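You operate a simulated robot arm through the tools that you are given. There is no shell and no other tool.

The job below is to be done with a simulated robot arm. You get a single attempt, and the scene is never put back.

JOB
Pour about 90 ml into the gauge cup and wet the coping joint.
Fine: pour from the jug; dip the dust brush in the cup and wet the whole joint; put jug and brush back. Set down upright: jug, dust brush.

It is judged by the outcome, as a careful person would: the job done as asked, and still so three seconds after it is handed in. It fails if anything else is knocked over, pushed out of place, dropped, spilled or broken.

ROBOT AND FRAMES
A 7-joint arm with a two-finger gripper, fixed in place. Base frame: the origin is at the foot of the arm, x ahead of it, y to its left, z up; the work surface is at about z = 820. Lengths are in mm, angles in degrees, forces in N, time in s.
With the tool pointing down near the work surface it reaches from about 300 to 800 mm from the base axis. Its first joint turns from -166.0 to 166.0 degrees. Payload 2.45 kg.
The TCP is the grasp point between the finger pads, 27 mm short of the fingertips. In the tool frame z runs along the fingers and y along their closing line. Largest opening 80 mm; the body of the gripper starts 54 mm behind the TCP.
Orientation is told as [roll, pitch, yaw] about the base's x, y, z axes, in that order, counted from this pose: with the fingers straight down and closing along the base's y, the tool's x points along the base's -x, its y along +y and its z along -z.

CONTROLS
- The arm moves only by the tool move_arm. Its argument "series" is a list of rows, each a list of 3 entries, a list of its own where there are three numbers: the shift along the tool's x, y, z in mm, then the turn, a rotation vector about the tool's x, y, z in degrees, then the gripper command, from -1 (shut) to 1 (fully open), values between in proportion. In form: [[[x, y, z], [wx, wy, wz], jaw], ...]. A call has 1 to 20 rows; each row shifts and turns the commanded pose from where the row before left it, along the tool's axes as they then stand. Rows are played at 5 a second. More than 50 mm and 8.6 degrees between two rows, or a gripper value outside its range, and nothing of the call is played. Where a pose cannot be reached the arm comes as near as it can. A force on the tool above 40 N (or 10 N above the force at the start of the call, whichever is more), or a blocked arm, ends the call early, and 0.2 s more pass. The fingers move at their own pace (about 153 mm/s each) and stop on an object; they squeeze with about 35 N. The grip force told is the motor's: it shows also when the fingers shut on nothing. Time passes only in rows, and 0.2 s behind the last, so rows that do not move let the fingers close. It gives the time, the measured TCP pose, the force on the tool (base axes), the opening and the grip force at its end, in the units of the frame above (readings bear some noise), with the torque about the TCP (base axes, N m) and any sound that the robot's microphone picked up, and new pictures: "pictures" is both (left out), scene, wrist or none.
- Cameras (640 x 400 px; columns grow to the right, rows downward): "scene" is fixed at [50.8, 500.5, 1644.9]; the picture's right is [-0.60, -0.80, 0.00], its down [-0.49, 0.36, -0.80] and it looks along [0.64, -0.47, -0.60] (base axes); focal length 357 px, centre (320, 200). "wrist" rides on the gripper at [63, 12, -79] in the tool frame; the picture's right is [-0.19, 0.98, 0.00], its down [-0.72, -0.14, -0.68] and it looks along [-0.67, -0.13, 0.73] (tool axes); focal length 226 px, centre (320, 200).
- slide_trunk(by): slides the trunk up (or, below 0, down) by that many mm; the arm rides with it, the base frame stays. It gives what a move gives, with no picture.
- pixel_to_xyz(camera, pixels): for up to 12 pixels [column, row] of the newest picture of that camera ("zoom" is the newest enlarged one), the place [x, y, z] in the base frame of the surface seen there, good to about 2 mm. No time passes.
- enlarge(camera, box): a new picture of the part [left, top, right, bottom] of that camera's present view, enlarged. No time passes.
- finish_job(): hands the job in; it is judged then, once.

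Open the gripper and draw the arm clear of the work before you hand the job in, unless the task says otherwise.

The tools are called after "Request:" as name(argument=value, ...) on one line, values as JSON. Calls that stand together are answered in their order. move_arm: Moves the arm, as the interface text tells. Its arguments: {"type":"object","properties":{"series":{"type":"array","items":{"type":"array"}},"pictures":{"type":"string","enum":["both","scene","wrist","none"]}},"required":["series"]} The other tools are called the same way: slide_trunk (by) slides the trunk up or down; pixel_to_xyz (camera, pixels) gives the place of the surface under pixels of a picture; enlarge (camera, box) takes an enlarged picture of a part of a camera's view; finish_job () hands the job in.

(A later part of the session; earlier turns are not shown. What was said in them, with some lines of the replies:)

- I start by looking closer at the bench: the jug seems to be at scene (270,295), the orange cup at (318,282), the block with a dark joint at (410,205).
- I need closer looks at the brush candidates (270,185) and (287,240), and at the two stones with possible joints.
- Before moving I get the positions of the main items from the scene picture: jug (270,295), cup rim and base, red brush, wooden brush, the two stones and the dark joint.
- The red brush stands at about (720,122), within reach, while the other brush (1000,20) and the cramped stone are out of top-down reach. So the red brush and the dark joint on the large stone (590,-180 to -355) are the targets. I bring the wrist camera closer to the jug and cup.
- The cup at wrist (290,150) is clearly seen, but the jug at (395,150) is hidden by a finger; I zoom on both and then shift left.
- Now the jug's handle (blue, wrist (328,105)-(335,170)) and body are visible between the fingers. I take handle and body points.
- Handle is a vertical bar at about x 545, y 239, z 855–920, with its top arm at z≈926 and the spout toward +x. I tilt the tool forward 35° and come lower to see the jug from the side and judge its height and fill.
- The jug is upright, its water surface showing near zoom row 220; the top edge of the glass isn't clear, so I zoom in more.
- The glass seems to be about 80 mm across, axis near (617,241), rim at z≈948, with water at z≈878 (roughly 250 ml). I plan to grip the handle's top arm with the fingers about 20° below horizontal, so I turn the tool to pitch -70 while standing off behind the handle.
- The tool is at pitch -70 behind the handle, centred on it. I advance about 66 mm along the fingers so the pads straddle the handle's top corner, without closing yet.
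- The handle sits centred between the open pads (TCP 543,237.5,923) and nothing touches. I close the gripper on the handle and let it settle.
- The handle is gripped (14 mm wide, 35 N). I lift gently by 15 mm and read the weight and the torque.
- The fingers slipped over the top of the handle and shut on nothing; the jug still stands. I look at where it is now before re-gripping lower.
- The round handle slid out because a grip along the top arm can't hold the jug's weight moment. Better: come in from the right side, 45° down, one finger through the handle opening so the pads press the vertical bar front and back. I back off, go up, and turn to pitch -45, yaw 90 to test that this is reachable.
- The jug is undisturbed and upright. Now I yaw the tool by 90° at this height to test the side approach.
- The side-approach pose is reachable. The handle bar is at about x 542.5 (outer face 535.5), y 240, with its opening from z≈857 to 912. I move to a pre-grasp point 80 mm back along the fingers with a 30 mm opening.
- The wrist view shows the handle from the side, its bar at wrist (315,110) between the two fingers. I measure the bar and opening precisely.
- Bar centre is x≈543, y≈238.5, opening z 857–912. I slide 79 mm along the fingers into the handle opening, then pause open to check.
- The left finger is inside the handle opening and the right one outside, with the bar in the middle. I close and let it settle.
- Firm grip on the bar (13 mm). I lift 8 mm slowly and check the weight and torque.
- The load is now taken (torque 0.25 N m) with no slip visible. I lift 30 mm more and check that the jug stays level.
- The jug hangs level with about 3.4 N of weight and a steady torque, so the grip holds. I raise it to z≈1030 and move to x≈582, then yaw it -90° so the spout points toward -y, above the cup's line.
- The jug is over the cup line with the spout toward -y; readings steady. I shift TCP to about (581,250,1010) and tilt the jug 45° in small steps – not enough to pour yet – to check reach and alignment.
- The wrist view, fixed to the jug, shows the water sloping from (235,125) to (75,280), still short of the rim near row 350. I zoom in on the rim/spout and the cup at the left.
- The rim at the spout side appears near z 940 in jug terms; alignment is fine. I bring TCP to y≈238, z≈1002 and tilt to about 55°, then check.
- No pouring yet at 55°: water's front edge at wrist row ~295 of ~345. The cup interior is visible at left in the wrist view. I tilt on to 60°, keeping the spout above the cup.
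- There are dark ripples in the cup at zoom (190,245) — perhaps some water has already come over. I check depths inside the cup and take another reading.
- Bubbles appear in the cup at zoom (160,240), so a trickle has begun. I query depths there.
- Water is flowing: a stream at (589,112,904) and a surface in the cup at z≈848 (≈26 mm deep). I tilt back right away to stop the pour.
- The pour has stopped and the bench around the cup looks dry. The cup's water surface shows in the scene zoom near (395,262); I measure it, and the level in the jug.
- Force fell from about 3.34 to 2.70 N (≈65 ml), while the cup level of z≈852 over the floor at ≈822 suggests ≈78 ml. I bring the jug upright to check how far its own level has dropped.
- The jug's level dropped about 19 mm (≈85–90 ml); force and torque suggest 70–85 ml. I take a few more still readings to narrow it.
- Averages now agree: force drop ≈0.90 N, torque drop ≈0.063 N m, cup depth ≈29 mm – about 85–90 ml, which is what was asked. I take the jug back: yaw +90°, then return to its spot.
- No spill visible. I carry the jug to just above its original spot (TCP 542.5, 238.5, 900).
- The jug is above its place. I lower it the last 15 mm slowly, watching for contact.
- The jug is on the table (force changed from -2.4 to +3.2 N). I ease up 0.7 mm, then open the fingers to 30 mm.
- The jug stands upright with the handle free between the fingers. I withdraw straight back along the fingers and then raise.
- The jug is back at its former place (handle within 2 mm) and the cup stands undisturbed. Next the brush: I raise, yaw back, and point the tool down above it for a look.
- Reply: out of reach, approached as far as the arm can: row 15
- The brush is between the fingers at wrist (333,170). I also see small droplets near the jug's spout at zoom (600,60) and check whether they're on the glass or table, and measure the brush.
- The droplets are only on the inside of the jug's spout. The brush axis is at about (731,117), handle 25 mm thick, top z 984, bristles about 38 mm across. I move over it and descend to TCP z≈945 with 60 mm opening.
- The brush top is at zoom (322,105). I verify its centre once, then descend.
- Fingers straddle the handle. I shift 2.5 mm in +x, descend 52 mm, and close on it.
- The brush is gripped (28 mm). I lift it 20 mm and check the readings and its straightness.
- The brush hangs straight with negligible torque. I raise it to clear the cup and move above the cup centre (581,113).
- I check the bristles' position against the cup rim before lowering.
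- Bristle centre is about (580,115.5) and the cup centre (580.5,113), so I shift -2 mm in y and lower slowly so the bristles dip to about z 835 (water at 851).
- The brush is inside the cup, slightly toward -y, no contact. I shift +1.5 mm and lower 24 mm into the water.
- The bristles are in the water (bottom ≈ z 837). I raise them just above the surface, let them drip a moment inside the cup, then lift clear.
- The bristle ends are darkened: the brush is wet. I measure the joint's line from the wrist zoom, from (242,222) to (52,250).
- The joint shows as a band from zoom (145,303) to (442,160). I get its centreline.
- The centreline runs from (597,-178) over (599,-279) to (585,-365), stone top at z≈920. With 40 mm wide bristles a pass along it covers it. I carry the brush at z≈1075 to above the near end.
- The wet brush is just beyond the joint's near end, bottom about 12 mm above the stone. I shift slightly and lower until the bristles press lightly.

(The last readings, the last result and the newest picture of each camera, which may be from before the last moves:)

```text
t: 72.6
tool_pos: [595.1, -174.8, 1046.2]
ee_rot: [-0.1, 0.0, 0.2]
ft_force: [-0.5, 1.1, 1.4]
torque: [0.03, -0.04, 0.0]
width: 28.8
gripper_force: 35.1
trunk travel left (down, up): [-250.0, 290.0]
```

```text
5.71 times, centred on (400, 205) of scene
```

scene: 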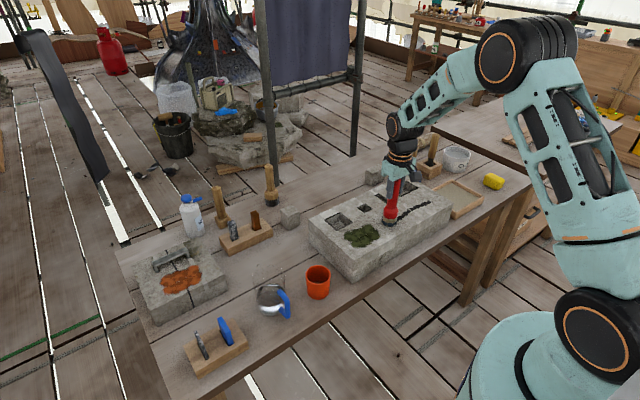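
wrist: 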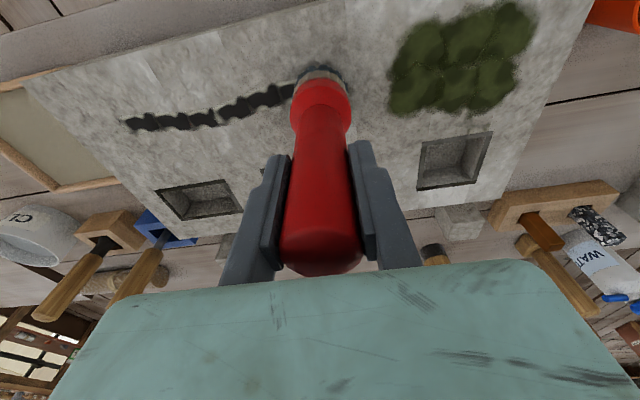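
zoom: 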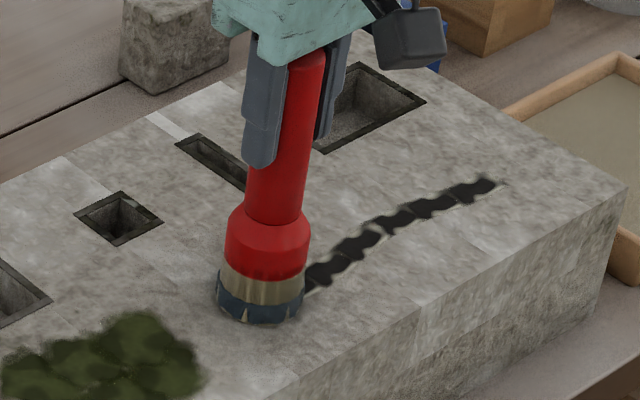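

Light contact (≈3 N). I press 1 mm more and sweep slowly along the joint to its far end, following its slight curve.

Request:
move_arm(series=[[[0.6, -10, 1], [0, 0, 0], -1], [[0.5, -10, 0], [0, 0, 0], -1], [[-0.5, -10, 0], [0, 0, 0], -1], [[-0.7, -10, 0], [0, 0, 0], -1], [[-0.8, -10, 0], [0, 0, 0], -1], [[-1, -10, 0], [0, 0, 0], -1], [[-0.8, -10, 0], [0, 0, 0], -1], [[-0.6, -10, 0], [0, 0, 0], -1], [[-0.5, -10, 0], [0, 0, 0], -1], [[-0.1, -10, 0], [0, 0, 0], -1], [[0.5, -10, 0], [0, 0, 0], -1], [[0.7, -10, 0], [0, 0, 0], -1], [[0.8, -10, 0], [0, 0, 0], -1], [[1, -10, 0], [0, 0, 0], -1], [[1, -10, 0], [0, 0, 0], -1], [[1.5, -10, 0], [0, 0, 0], -1], [[1.5, -10, 0], [0, 0, 0], -1], [[2, -10, 0], [0, 0, 0], -1], [[2, -10, 0], [0, 0, 0], -1], [[2, -10, 0], [0, 0, 0], -1]])

Request:
enlarge(camera="scene", box=[350, 165, 460, 245])

Request:
enlarge(camera="wrist", box=[200, 0, 520, 200])

```text
t: 76.8
tool_pos: [585.3, -373.2, 1044.8]
ee_rot: [-0.2, -0.2, 0.1]
ft_force: [2.5, 4.7, 14.3]
torque: [0.7, -0.3, 0.0]
width: 28.9
gripper_force: 35.3
trunk travel left (down, up): [-250.0, 290.0]
```

scene: 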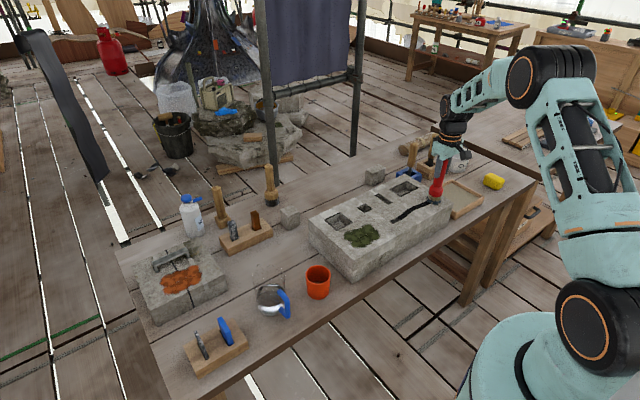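
wrist: 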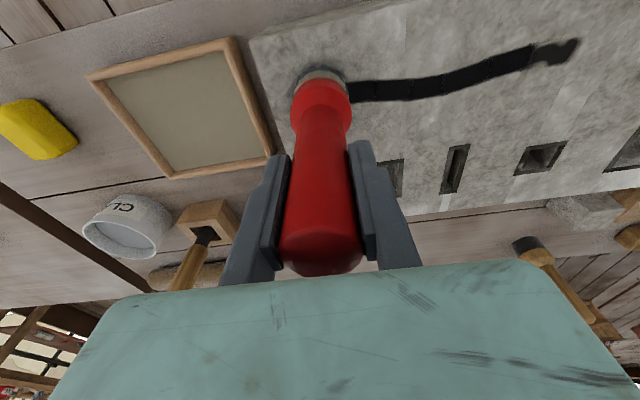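

```text
5.00 times, centred on (405, 205) of scene
```

zoom: 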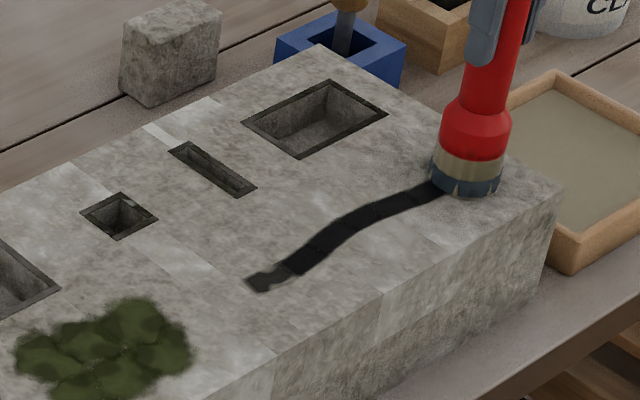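

```text
2.00 times, centred on (360, 100) of wrist
```

zoom: 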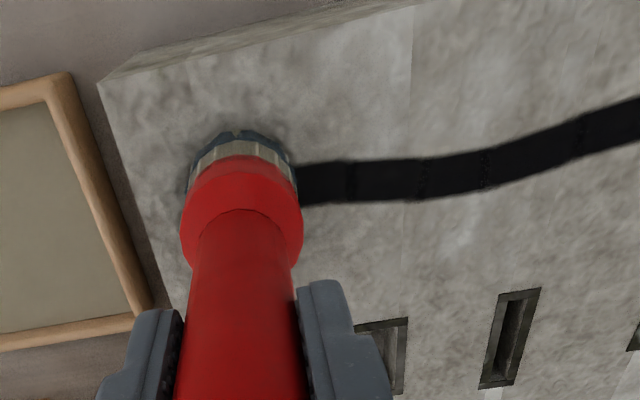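

Most of the joint is now smooth wet black; only the first segment at the near end (zoom (265,280)) is still dry, and the far end is under the brush. I ease up 1 mm and sweep back along the joint past the near end.

Request:
move_arm(series=[[[-2, 10, -0.8], [0, 0, 0], -1], [[-2, 10, 0], [0, 0, 0], -1], [[-2, 10, 0], [0, 0, 0], -1], [[-1.5, 10, 0], [0, 0, 0], -1], [[-1.5, 10, 0], [0, 0, 0], -1], [[-1, 10, 0], [0, 0, 0], -1], [[-1, 10, 0], [0, 0, 0], -1], [[-0.8, 10, 0], [0, 0, 0], -1], [[-0.7, 10, 0], [0, 0, 0], -1], [[-0.5, 10, 0], [0, 0, 0], -1], [[0.1, 10, 0], [0, 0, 0], -1], [[0.5, 10, 0], [0, 0, 0], -1], [[0.6, 10, 0], [0, 0, 0], -1], [[0.8, 10, 0], [0, 0, 0], -1], [[1, 10, 0], [0, 0, 0], -1], [[0.8, 10, 0], [0, 0, 0], -1], [[0.7, 10, 0], [0, 0, 0], -1], [[0.5, 10, 0], [0, 0, 0], -1], [[-0.5, 10, 0], [0, 0, 0], -1], [[-0.6, 10, 0], [0, 0, 0], -1]], pictures="wrist")

Request:
move_arm(series=[[[-1, 10, 0], [0, 0, 0], -1], [[0, 8, 0], [0, 0, 0], -1], [[0, -8, 0], [0, 0, 0], -1], [[0, -10, 0], [0, 0, 0], -1], [[0, -10, 0], [0, 0, 0], -1], [[0, 10, 0], [0, 0, 0], -1], [[0, 10, 0], [0, 0, 0], -1], [[0, 10, 0], [0, 0, 0], -1], [[0, 10, 0], [0, 0, 0], -1], [[0, 0, -10], [0, 0, 0], -1], [[0, 0, -20], [0, 0, 0], -1]])

Request:
enlarge(camera="scene", box=[350, 165, 460, 245])

Request:
enlarge(camera="wrist", box=[80, 0, 400, 200])

```text
t: 81.0
tool_pos: [596.9, -174.0, 1044.4]
ee_rot: [-0.1, -0.1, 0.2]
ft_force: [-0.9, 0.3, -1.6]
torque: [-0.04, 0.01, 0.0]
width: 28.7
gripper_force: 34.9
trunk travel left (down, up): [-250.0, 290.0]
```

wrist: 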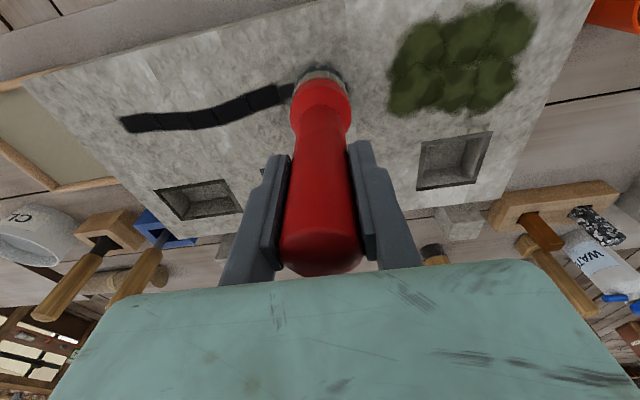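

```text
t: 83.4
tool_pos: [597.9, -145.8, 1074.3]
ee_rot: [-0.1, -0.1, 0.1]
ft_force: [-0.1, 0.7, -1.8]
torque: [0.0, 0.03, 0.0]
width: 28.7
gripper_force: 34.2
trunk travel left (down, up): [-250.0, 290.0]
```

scene: 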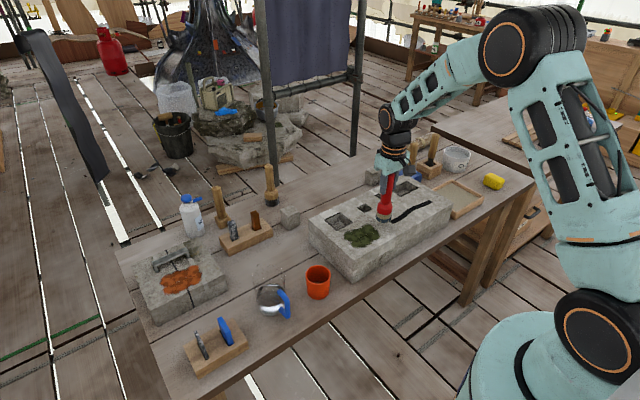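
wrist: 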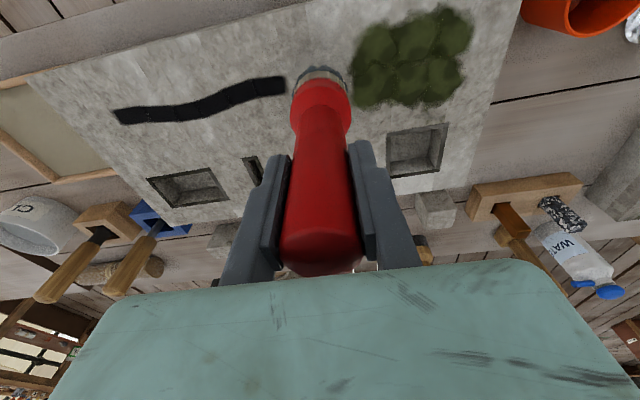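

```text
5.00 times, centred on (405, 205) of scene
```

zoom: 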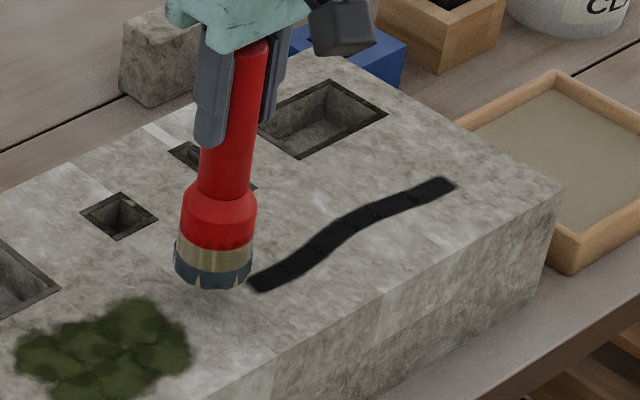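

```text
2.00 times, centred on (240, 100) of wrist
```

zoom: 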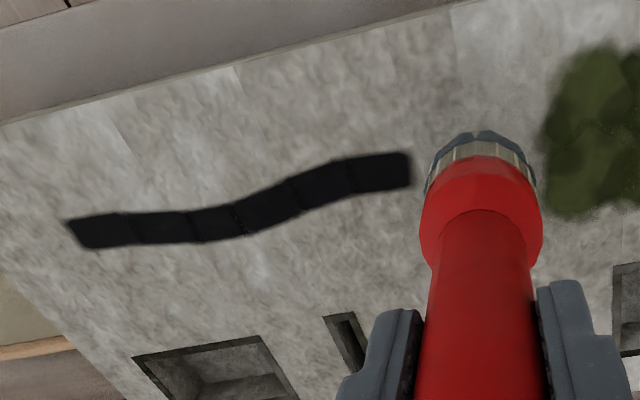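

The joint now looks wet along its whole length. I zoom on both ends to be sure.

Request:
enlarge(camera="wrist", box=[100, 60, 300, 140])

Request:
enlarge(camera="scene", box=[385, 190, 445, 230])

```text
3.20 times, centred on (200, 100) of wrist
```

zoom: 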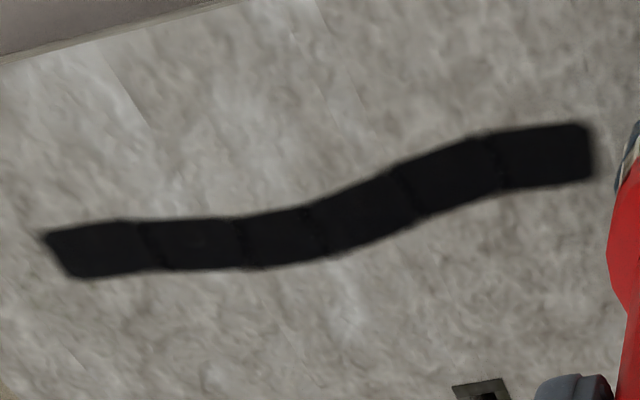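

```text
10.00 times, centred on (415, 210) of scene
```

zoom: 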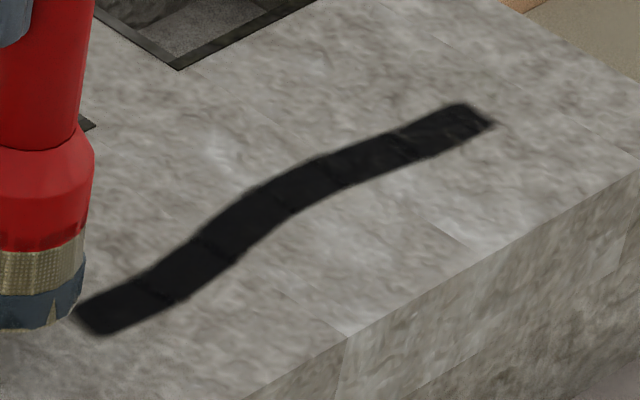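

Every segment is evenly wet. I raise the brush and carry it back above its original spot (734,117).

Request:
move_arm(series=[[[0, 0, -12], [0, 0, 0], -1], [[-10, 20, 0], [0, 0, 0], -1], [[-19, 37, 0], [0, 0, 0], -1], [[-20, 39, 0], [0, 0, 0], -1], [[-20, 39, 0], [0, 0, 0], -1], [[-20, 39, 0], [0, 0, 0], -1], [[-19, 37, 0], [0, 0, 0], -1], [[-18, 34, 0], [0, 0, 0], -1], [[-10, 18, 0], [0, 0, 0], -1], [[0, 0, 0], [0, 0, 0], -1]])

Request:
enlarge(camera="scene", box=[250, 180, 330, 280])

```text
t: 85.6
tool_pos: [733.1, 119.6, 1086.2]
ee_rot: [-0.1, -0.1, 0.0]
ft_force: [0.2, 0.4, -2.0]
torque: [0.03, 0.02, 0.02]
width: 28.8
gripper_force: 35.4
trunk travel left (down, up): [-250.0, 290.0]
```

scene: 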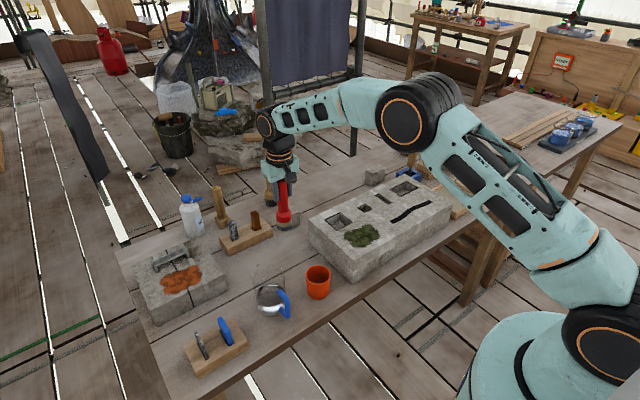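
wrist: 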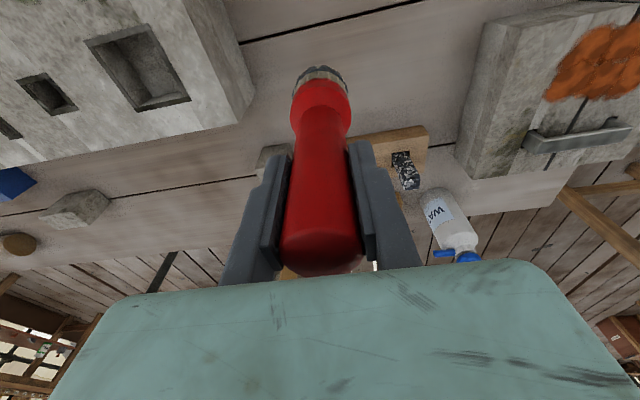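

```text
4.00 times, centred on (290, 230) of scene
```

zoom: 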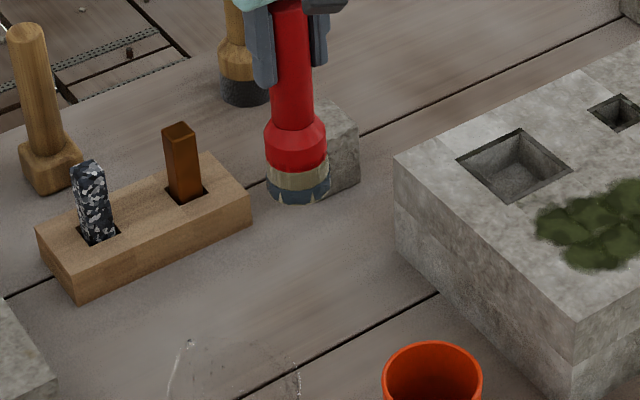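

The brush is above its spot. I lower it 130 mm, then slowly to contact.

Request:
move_arm(series=[[[-0.6, -2.4, 20], [0, 0, 0], -1], [[0, 0, 25], [0, 0, 0], -1], [[0, 0, 25], [0, 0, 0], -1], [[0, 0, 25], [0, 0, 0], -1], [[0, 0, 20], [0, 0, 0], -1], [[0, 0, 15], [0, 0, 0], -1], [[0, 0, 0], [0, 0, 0], -1]])

Request:
move_arm(series=[[[0, 0, 3], [0, 0, 0], -1], [[0, 0, 2], [0, 0, 0], -1], [[0, 0, 2], [0, 0, 0], -1], [[0, 0, 0], [0, 0, 0], -1]])

Request:
enlarge(camera="scene", box=[250, 190, 330, 280])

```text
t: 87.2
tool_pos: [733.1, 115.3, 956.0]
ee_rot: [0.0, -0.1, 0.1]
ft_force: [-0.2, 0.6, -1.4]
torque: [0.01, -0.02, -0.04]
width: 28.8
gripper_force: 34.8
trunk travel left (down, up): [-250.0, 290.0]
```

scene: 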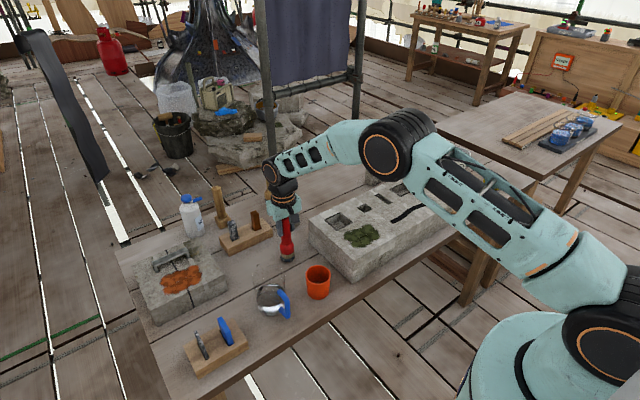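
wrist: 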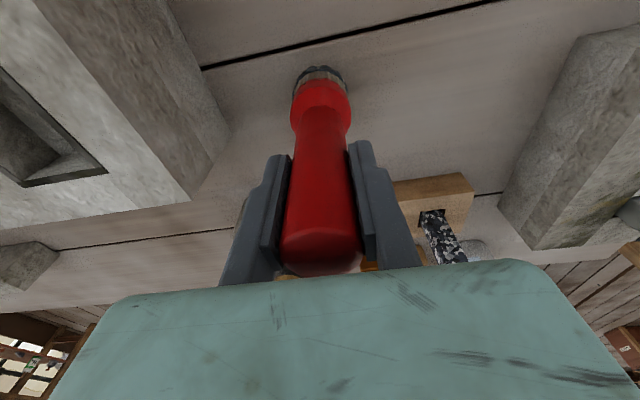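

```text
t: 88.2
tool_pos: [732.3, 116.6, 949.8]
ee_rot: [-0.1, -0.1, 0.2]
ft_force: [-0.1, -0.7, -1.6]
torque: [-0.02, 0.0, 0.03]
width: 29.0
gripper_force: 35.1
trunk travel left (down, up): [-250.0, 290.0]
```

scene: 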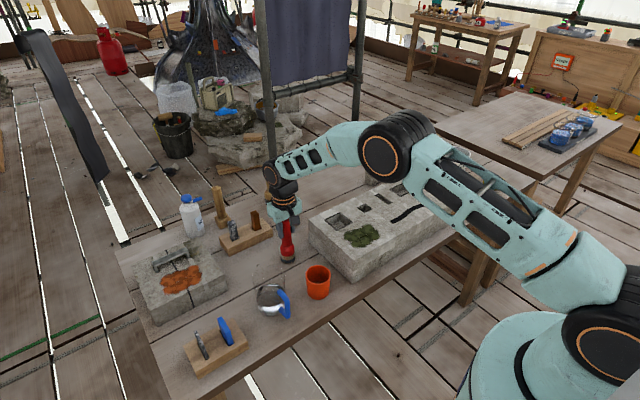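
wrist: 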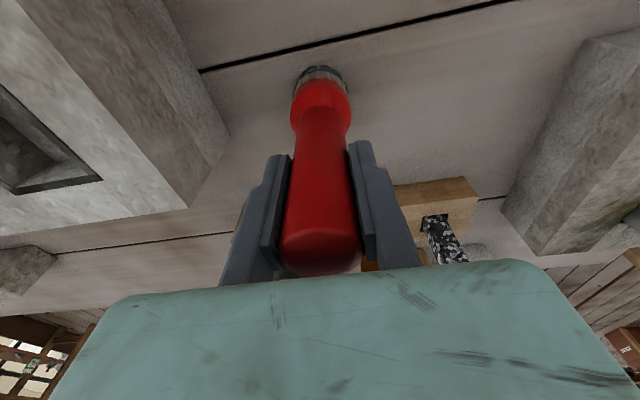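

```text
4.44 times, centred on (290, 235) of scene
```

zoom: 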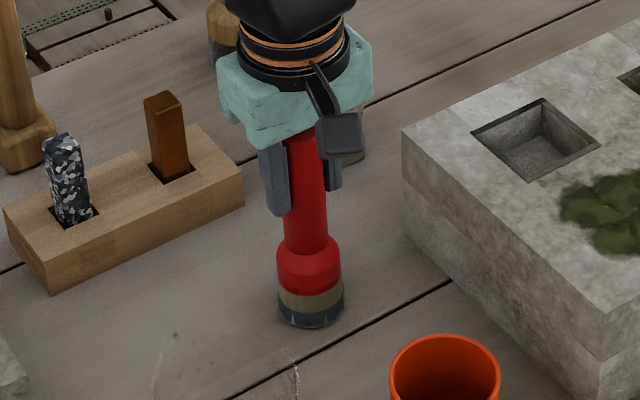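

Not yet touching at TCP 949.8. I lower in 1.5 mm steps until the force rises.

Request:
move_arm(series=[[[0, 0, 1.5], [0, 0, 0], -1], [[0, 0, 1.5], [0, 0, 0], -1], [[0, 0, 0], [0, 0, 0], -1]], pictures="none")

Request:
move_arm(series=[[[0, 0, 1], [0, 0, 0], -1], [[0, 0, 0], [0, 0, 0], -1]], pictures="none")

```text
t: 89.0
tool_pos: [733.9, 116.2, 947.3]
ee_rot: [0.0, -0.1, 0.0]
ft_force: [0.5, 1.1, -1.7]
torque: [0.01, 0.03, 0.01]
width: 29.0
gripper_force: 35.0
trunk travel left (down, up): [-250.0, 290.0]
```

```text
t: 89.6
tool_pos: [733.9, 115.4, 945.2]
ee_rot: [-0.1, -0.1, 0.1]
ft_force: [1.5, -0.5, -0.7]
torque: [-0.02, -0.01, 0.03]
width: 29.0
gripper_force: 35.6
trunk travel left (down, up): [-250.0, 290.0]
```

Contact is just beginning at TCP ≈945. I go another 1.2 mm and check.

Request:
move_arm(series=[[[0, 0, 1.2], [0, 0, 0], -1], [[0, 0, 0], [0, 0, 0], -1]], pictures="none")

Request:
move_arm(series=[[[0, 0, 0], [0, 0, 0], -1]], pictures="none")

```text
t: 90.2
tool_pos: [732.6, 116.3, 945.8]
ee_rot: [-0.1, -0.1, 0.0]
ft_force: [-0.9, -2.1, 4.5]
torque: [-0.08, 0.13, 0.06]
width: 28.8
gripper_force: 34.4
trunk travel left (down, up): [-250.0, 290.0]
```

```text
t: 90.6
tool_pos: [732.6, 116.6, 945.8]
ee_rot: [-0.1, -0.1, 0.0]
ft_force: [-0.6, -2.1, 5.8]
torque: [-0.1, 0.04, 0.01]
width: 28.8
gripper_force: 35.1
trunk travel left (down, up): [-250.0, 290.0]
```

The brush now stands on the table (+5 N). I open the fingers gradually.

Request:
move_arm(series=[[[0, 0, -0.5], [0, 0, 0], -0.25], [[0, 0, 0], [0, 0, 0], -0.1], [[0, 0, 0], [0, 0, 0], 0.2], [[0, 0, 0], [0, 0, 0], 0.6], [[0, 0, 0], [0, 0, 0], 0.6]])

Request:
enlarge(camera="scene", box=[250, 190, 330, 280])

```text
t: 91.8
tool_pos: [733.8, 116.9, 944.6]
ee_rot: [-0.2, -0.1, 0.0]
ft_force: [-0.1, 0.3, -1.0]
torque: [-0.01, -0.01, 0.02]
width: 63.9
gripper_force: 0.0
trunk travel left (down, up): [-250.0, 290.0]
```

scene: 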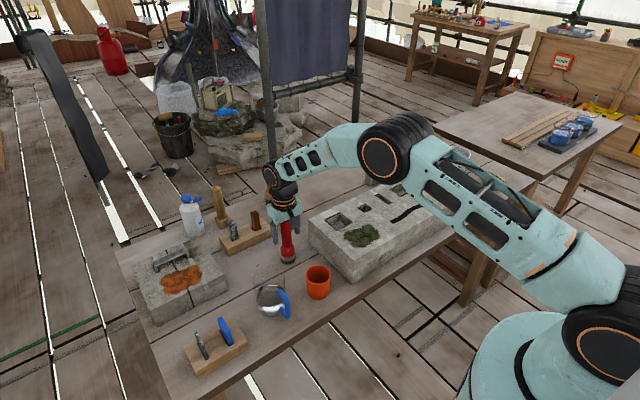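
wrist: 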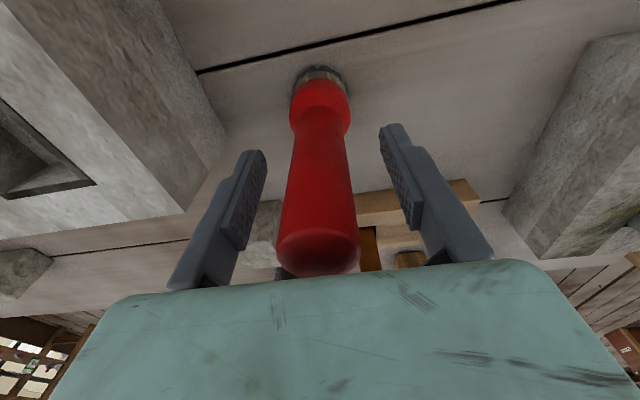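

```text
4.44 times, centred on (290, 235) of scene
```

zoom: 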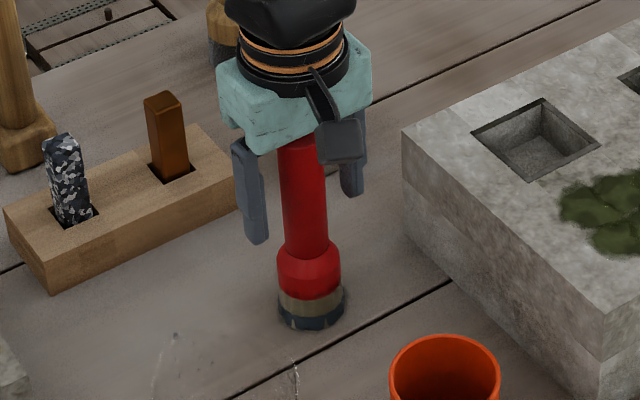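

The brush stands free and upright. I rise straight up 150 mm, then draw the arm back clear of the work.

Request:
move_arm(series=[[[0, 0, -15], [0, 0, 0], 0.6], [[0, 0, -30], [0, 0, 0], 0.6], [[0, 0, -40], [0, 0, 0], 0.6], [[0, 0, -40], [0, 0, 0], 0.6], [[0, 0, -40], [0, 0, 0], 0.6], [[30, -20, -30], [0, 0, 0], 0.6], [[30, -20, -30], [0, 0, 0], 0.6], [[30, -20, -30], [0, 0, 0], 1], [[30, -20, -20], [0, 0, 0], 1], [[30, -20, -20], [0, 0, 0], 1], [[0, 0, 0], [0, 0, 0], 1]])

Request:
enlarge(camera="scene", box=[230, 170, 470, 330])

Request:
enlarge(camera="scene", box=[240, 240, 350, 330])

Request:
pixel_to_xyz(camera="scene", pixels=[[287, 222], [288, 240], [278, 290], [286, 312], [318, 280], [316, 283], [320, 281]])

```text
t: 94.2
tool_pos: [584.0, 16.3, 1238.2]
ee_rot: [-0.1, -0.1, 0.1]
ft_force: [-1.0, -0.6, 0.0]
torque: [0.0, -0.02, -0.02]
width: 79.8
gripper_force: 0.1
trunk travel left (down, up): [-250.0, 290.0]
```

scene: 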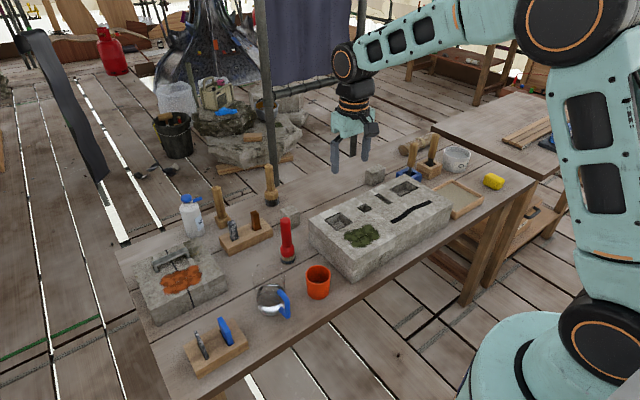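
wrist: 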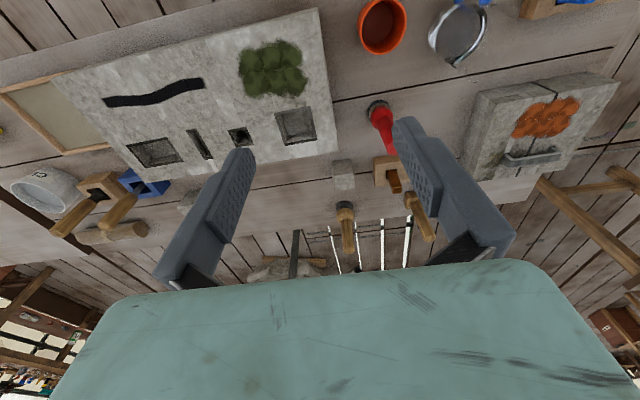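

```text
2.50 times, centred on (350, 250) of scene
```

zoom: 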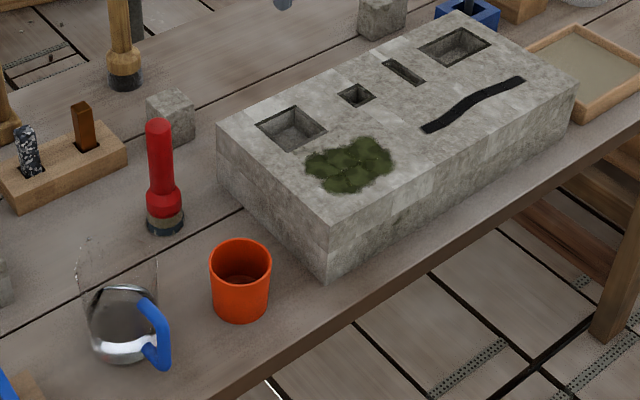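

```text
4.44 times, centred on (295, 285) of scene
```

zoom: 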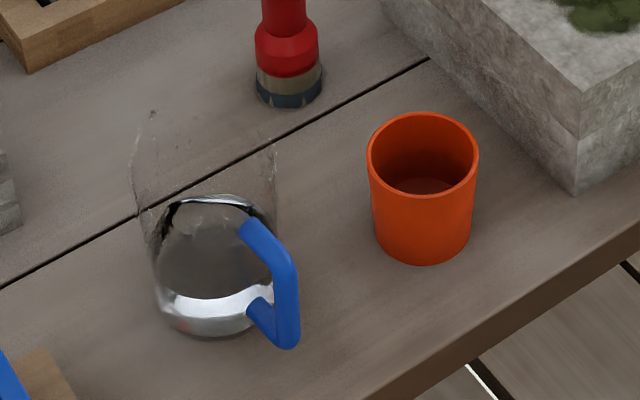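

```text
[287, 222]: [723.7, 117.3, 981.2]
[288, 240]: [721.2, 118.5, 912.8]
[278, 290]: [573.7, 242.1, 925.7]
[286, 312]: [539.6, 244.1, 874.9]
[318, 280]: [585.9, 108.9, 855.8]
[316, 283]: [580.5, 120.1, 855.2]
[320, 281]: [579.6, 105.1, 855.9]
```

Jug and brush are upright at their original places. The cup stands with about 85–90 ml in it, the joint is wet along its full length, and nothing else has moved. The arm is clear with the gripper open, so I hand the job in.

Request:
finish_job()

```text
The job is handed in.
```

The job is done and handed in: I poured about 90 ml into the gauge cup and wetted the whole coping joint. I don't have the judge's verdict.

- **Pour:** The cup holds roughly 85–90 ml. I estimated that from the drop in the jug's weight and the water levels in the jug and cup, which put it between about 82 and 93 ml. I saw no water on the bench.
- **Which tools and joint:** I took the red brush as the dust brush and the dark line on the large stone as the coping joint. Another brush and the cramped stone on the left were beyond the arm's straight-down reach.
- **Joint:** I dipped the brush once. The first pass missed the near end, so I swept back over it, and close-up pictures then showed every segment wet.
- **Jug:** My first grip slipped off the handle as I lifted. The jug stayed upright and shifted only about 2 mm. I gripped it again from the side and put it back upright within about 2 mm of where it started.
- **Brush:** It is standing upright where it started.

The cup and the other items looked undisturbed in the last pictures, and the arm is clear with the gripper open.
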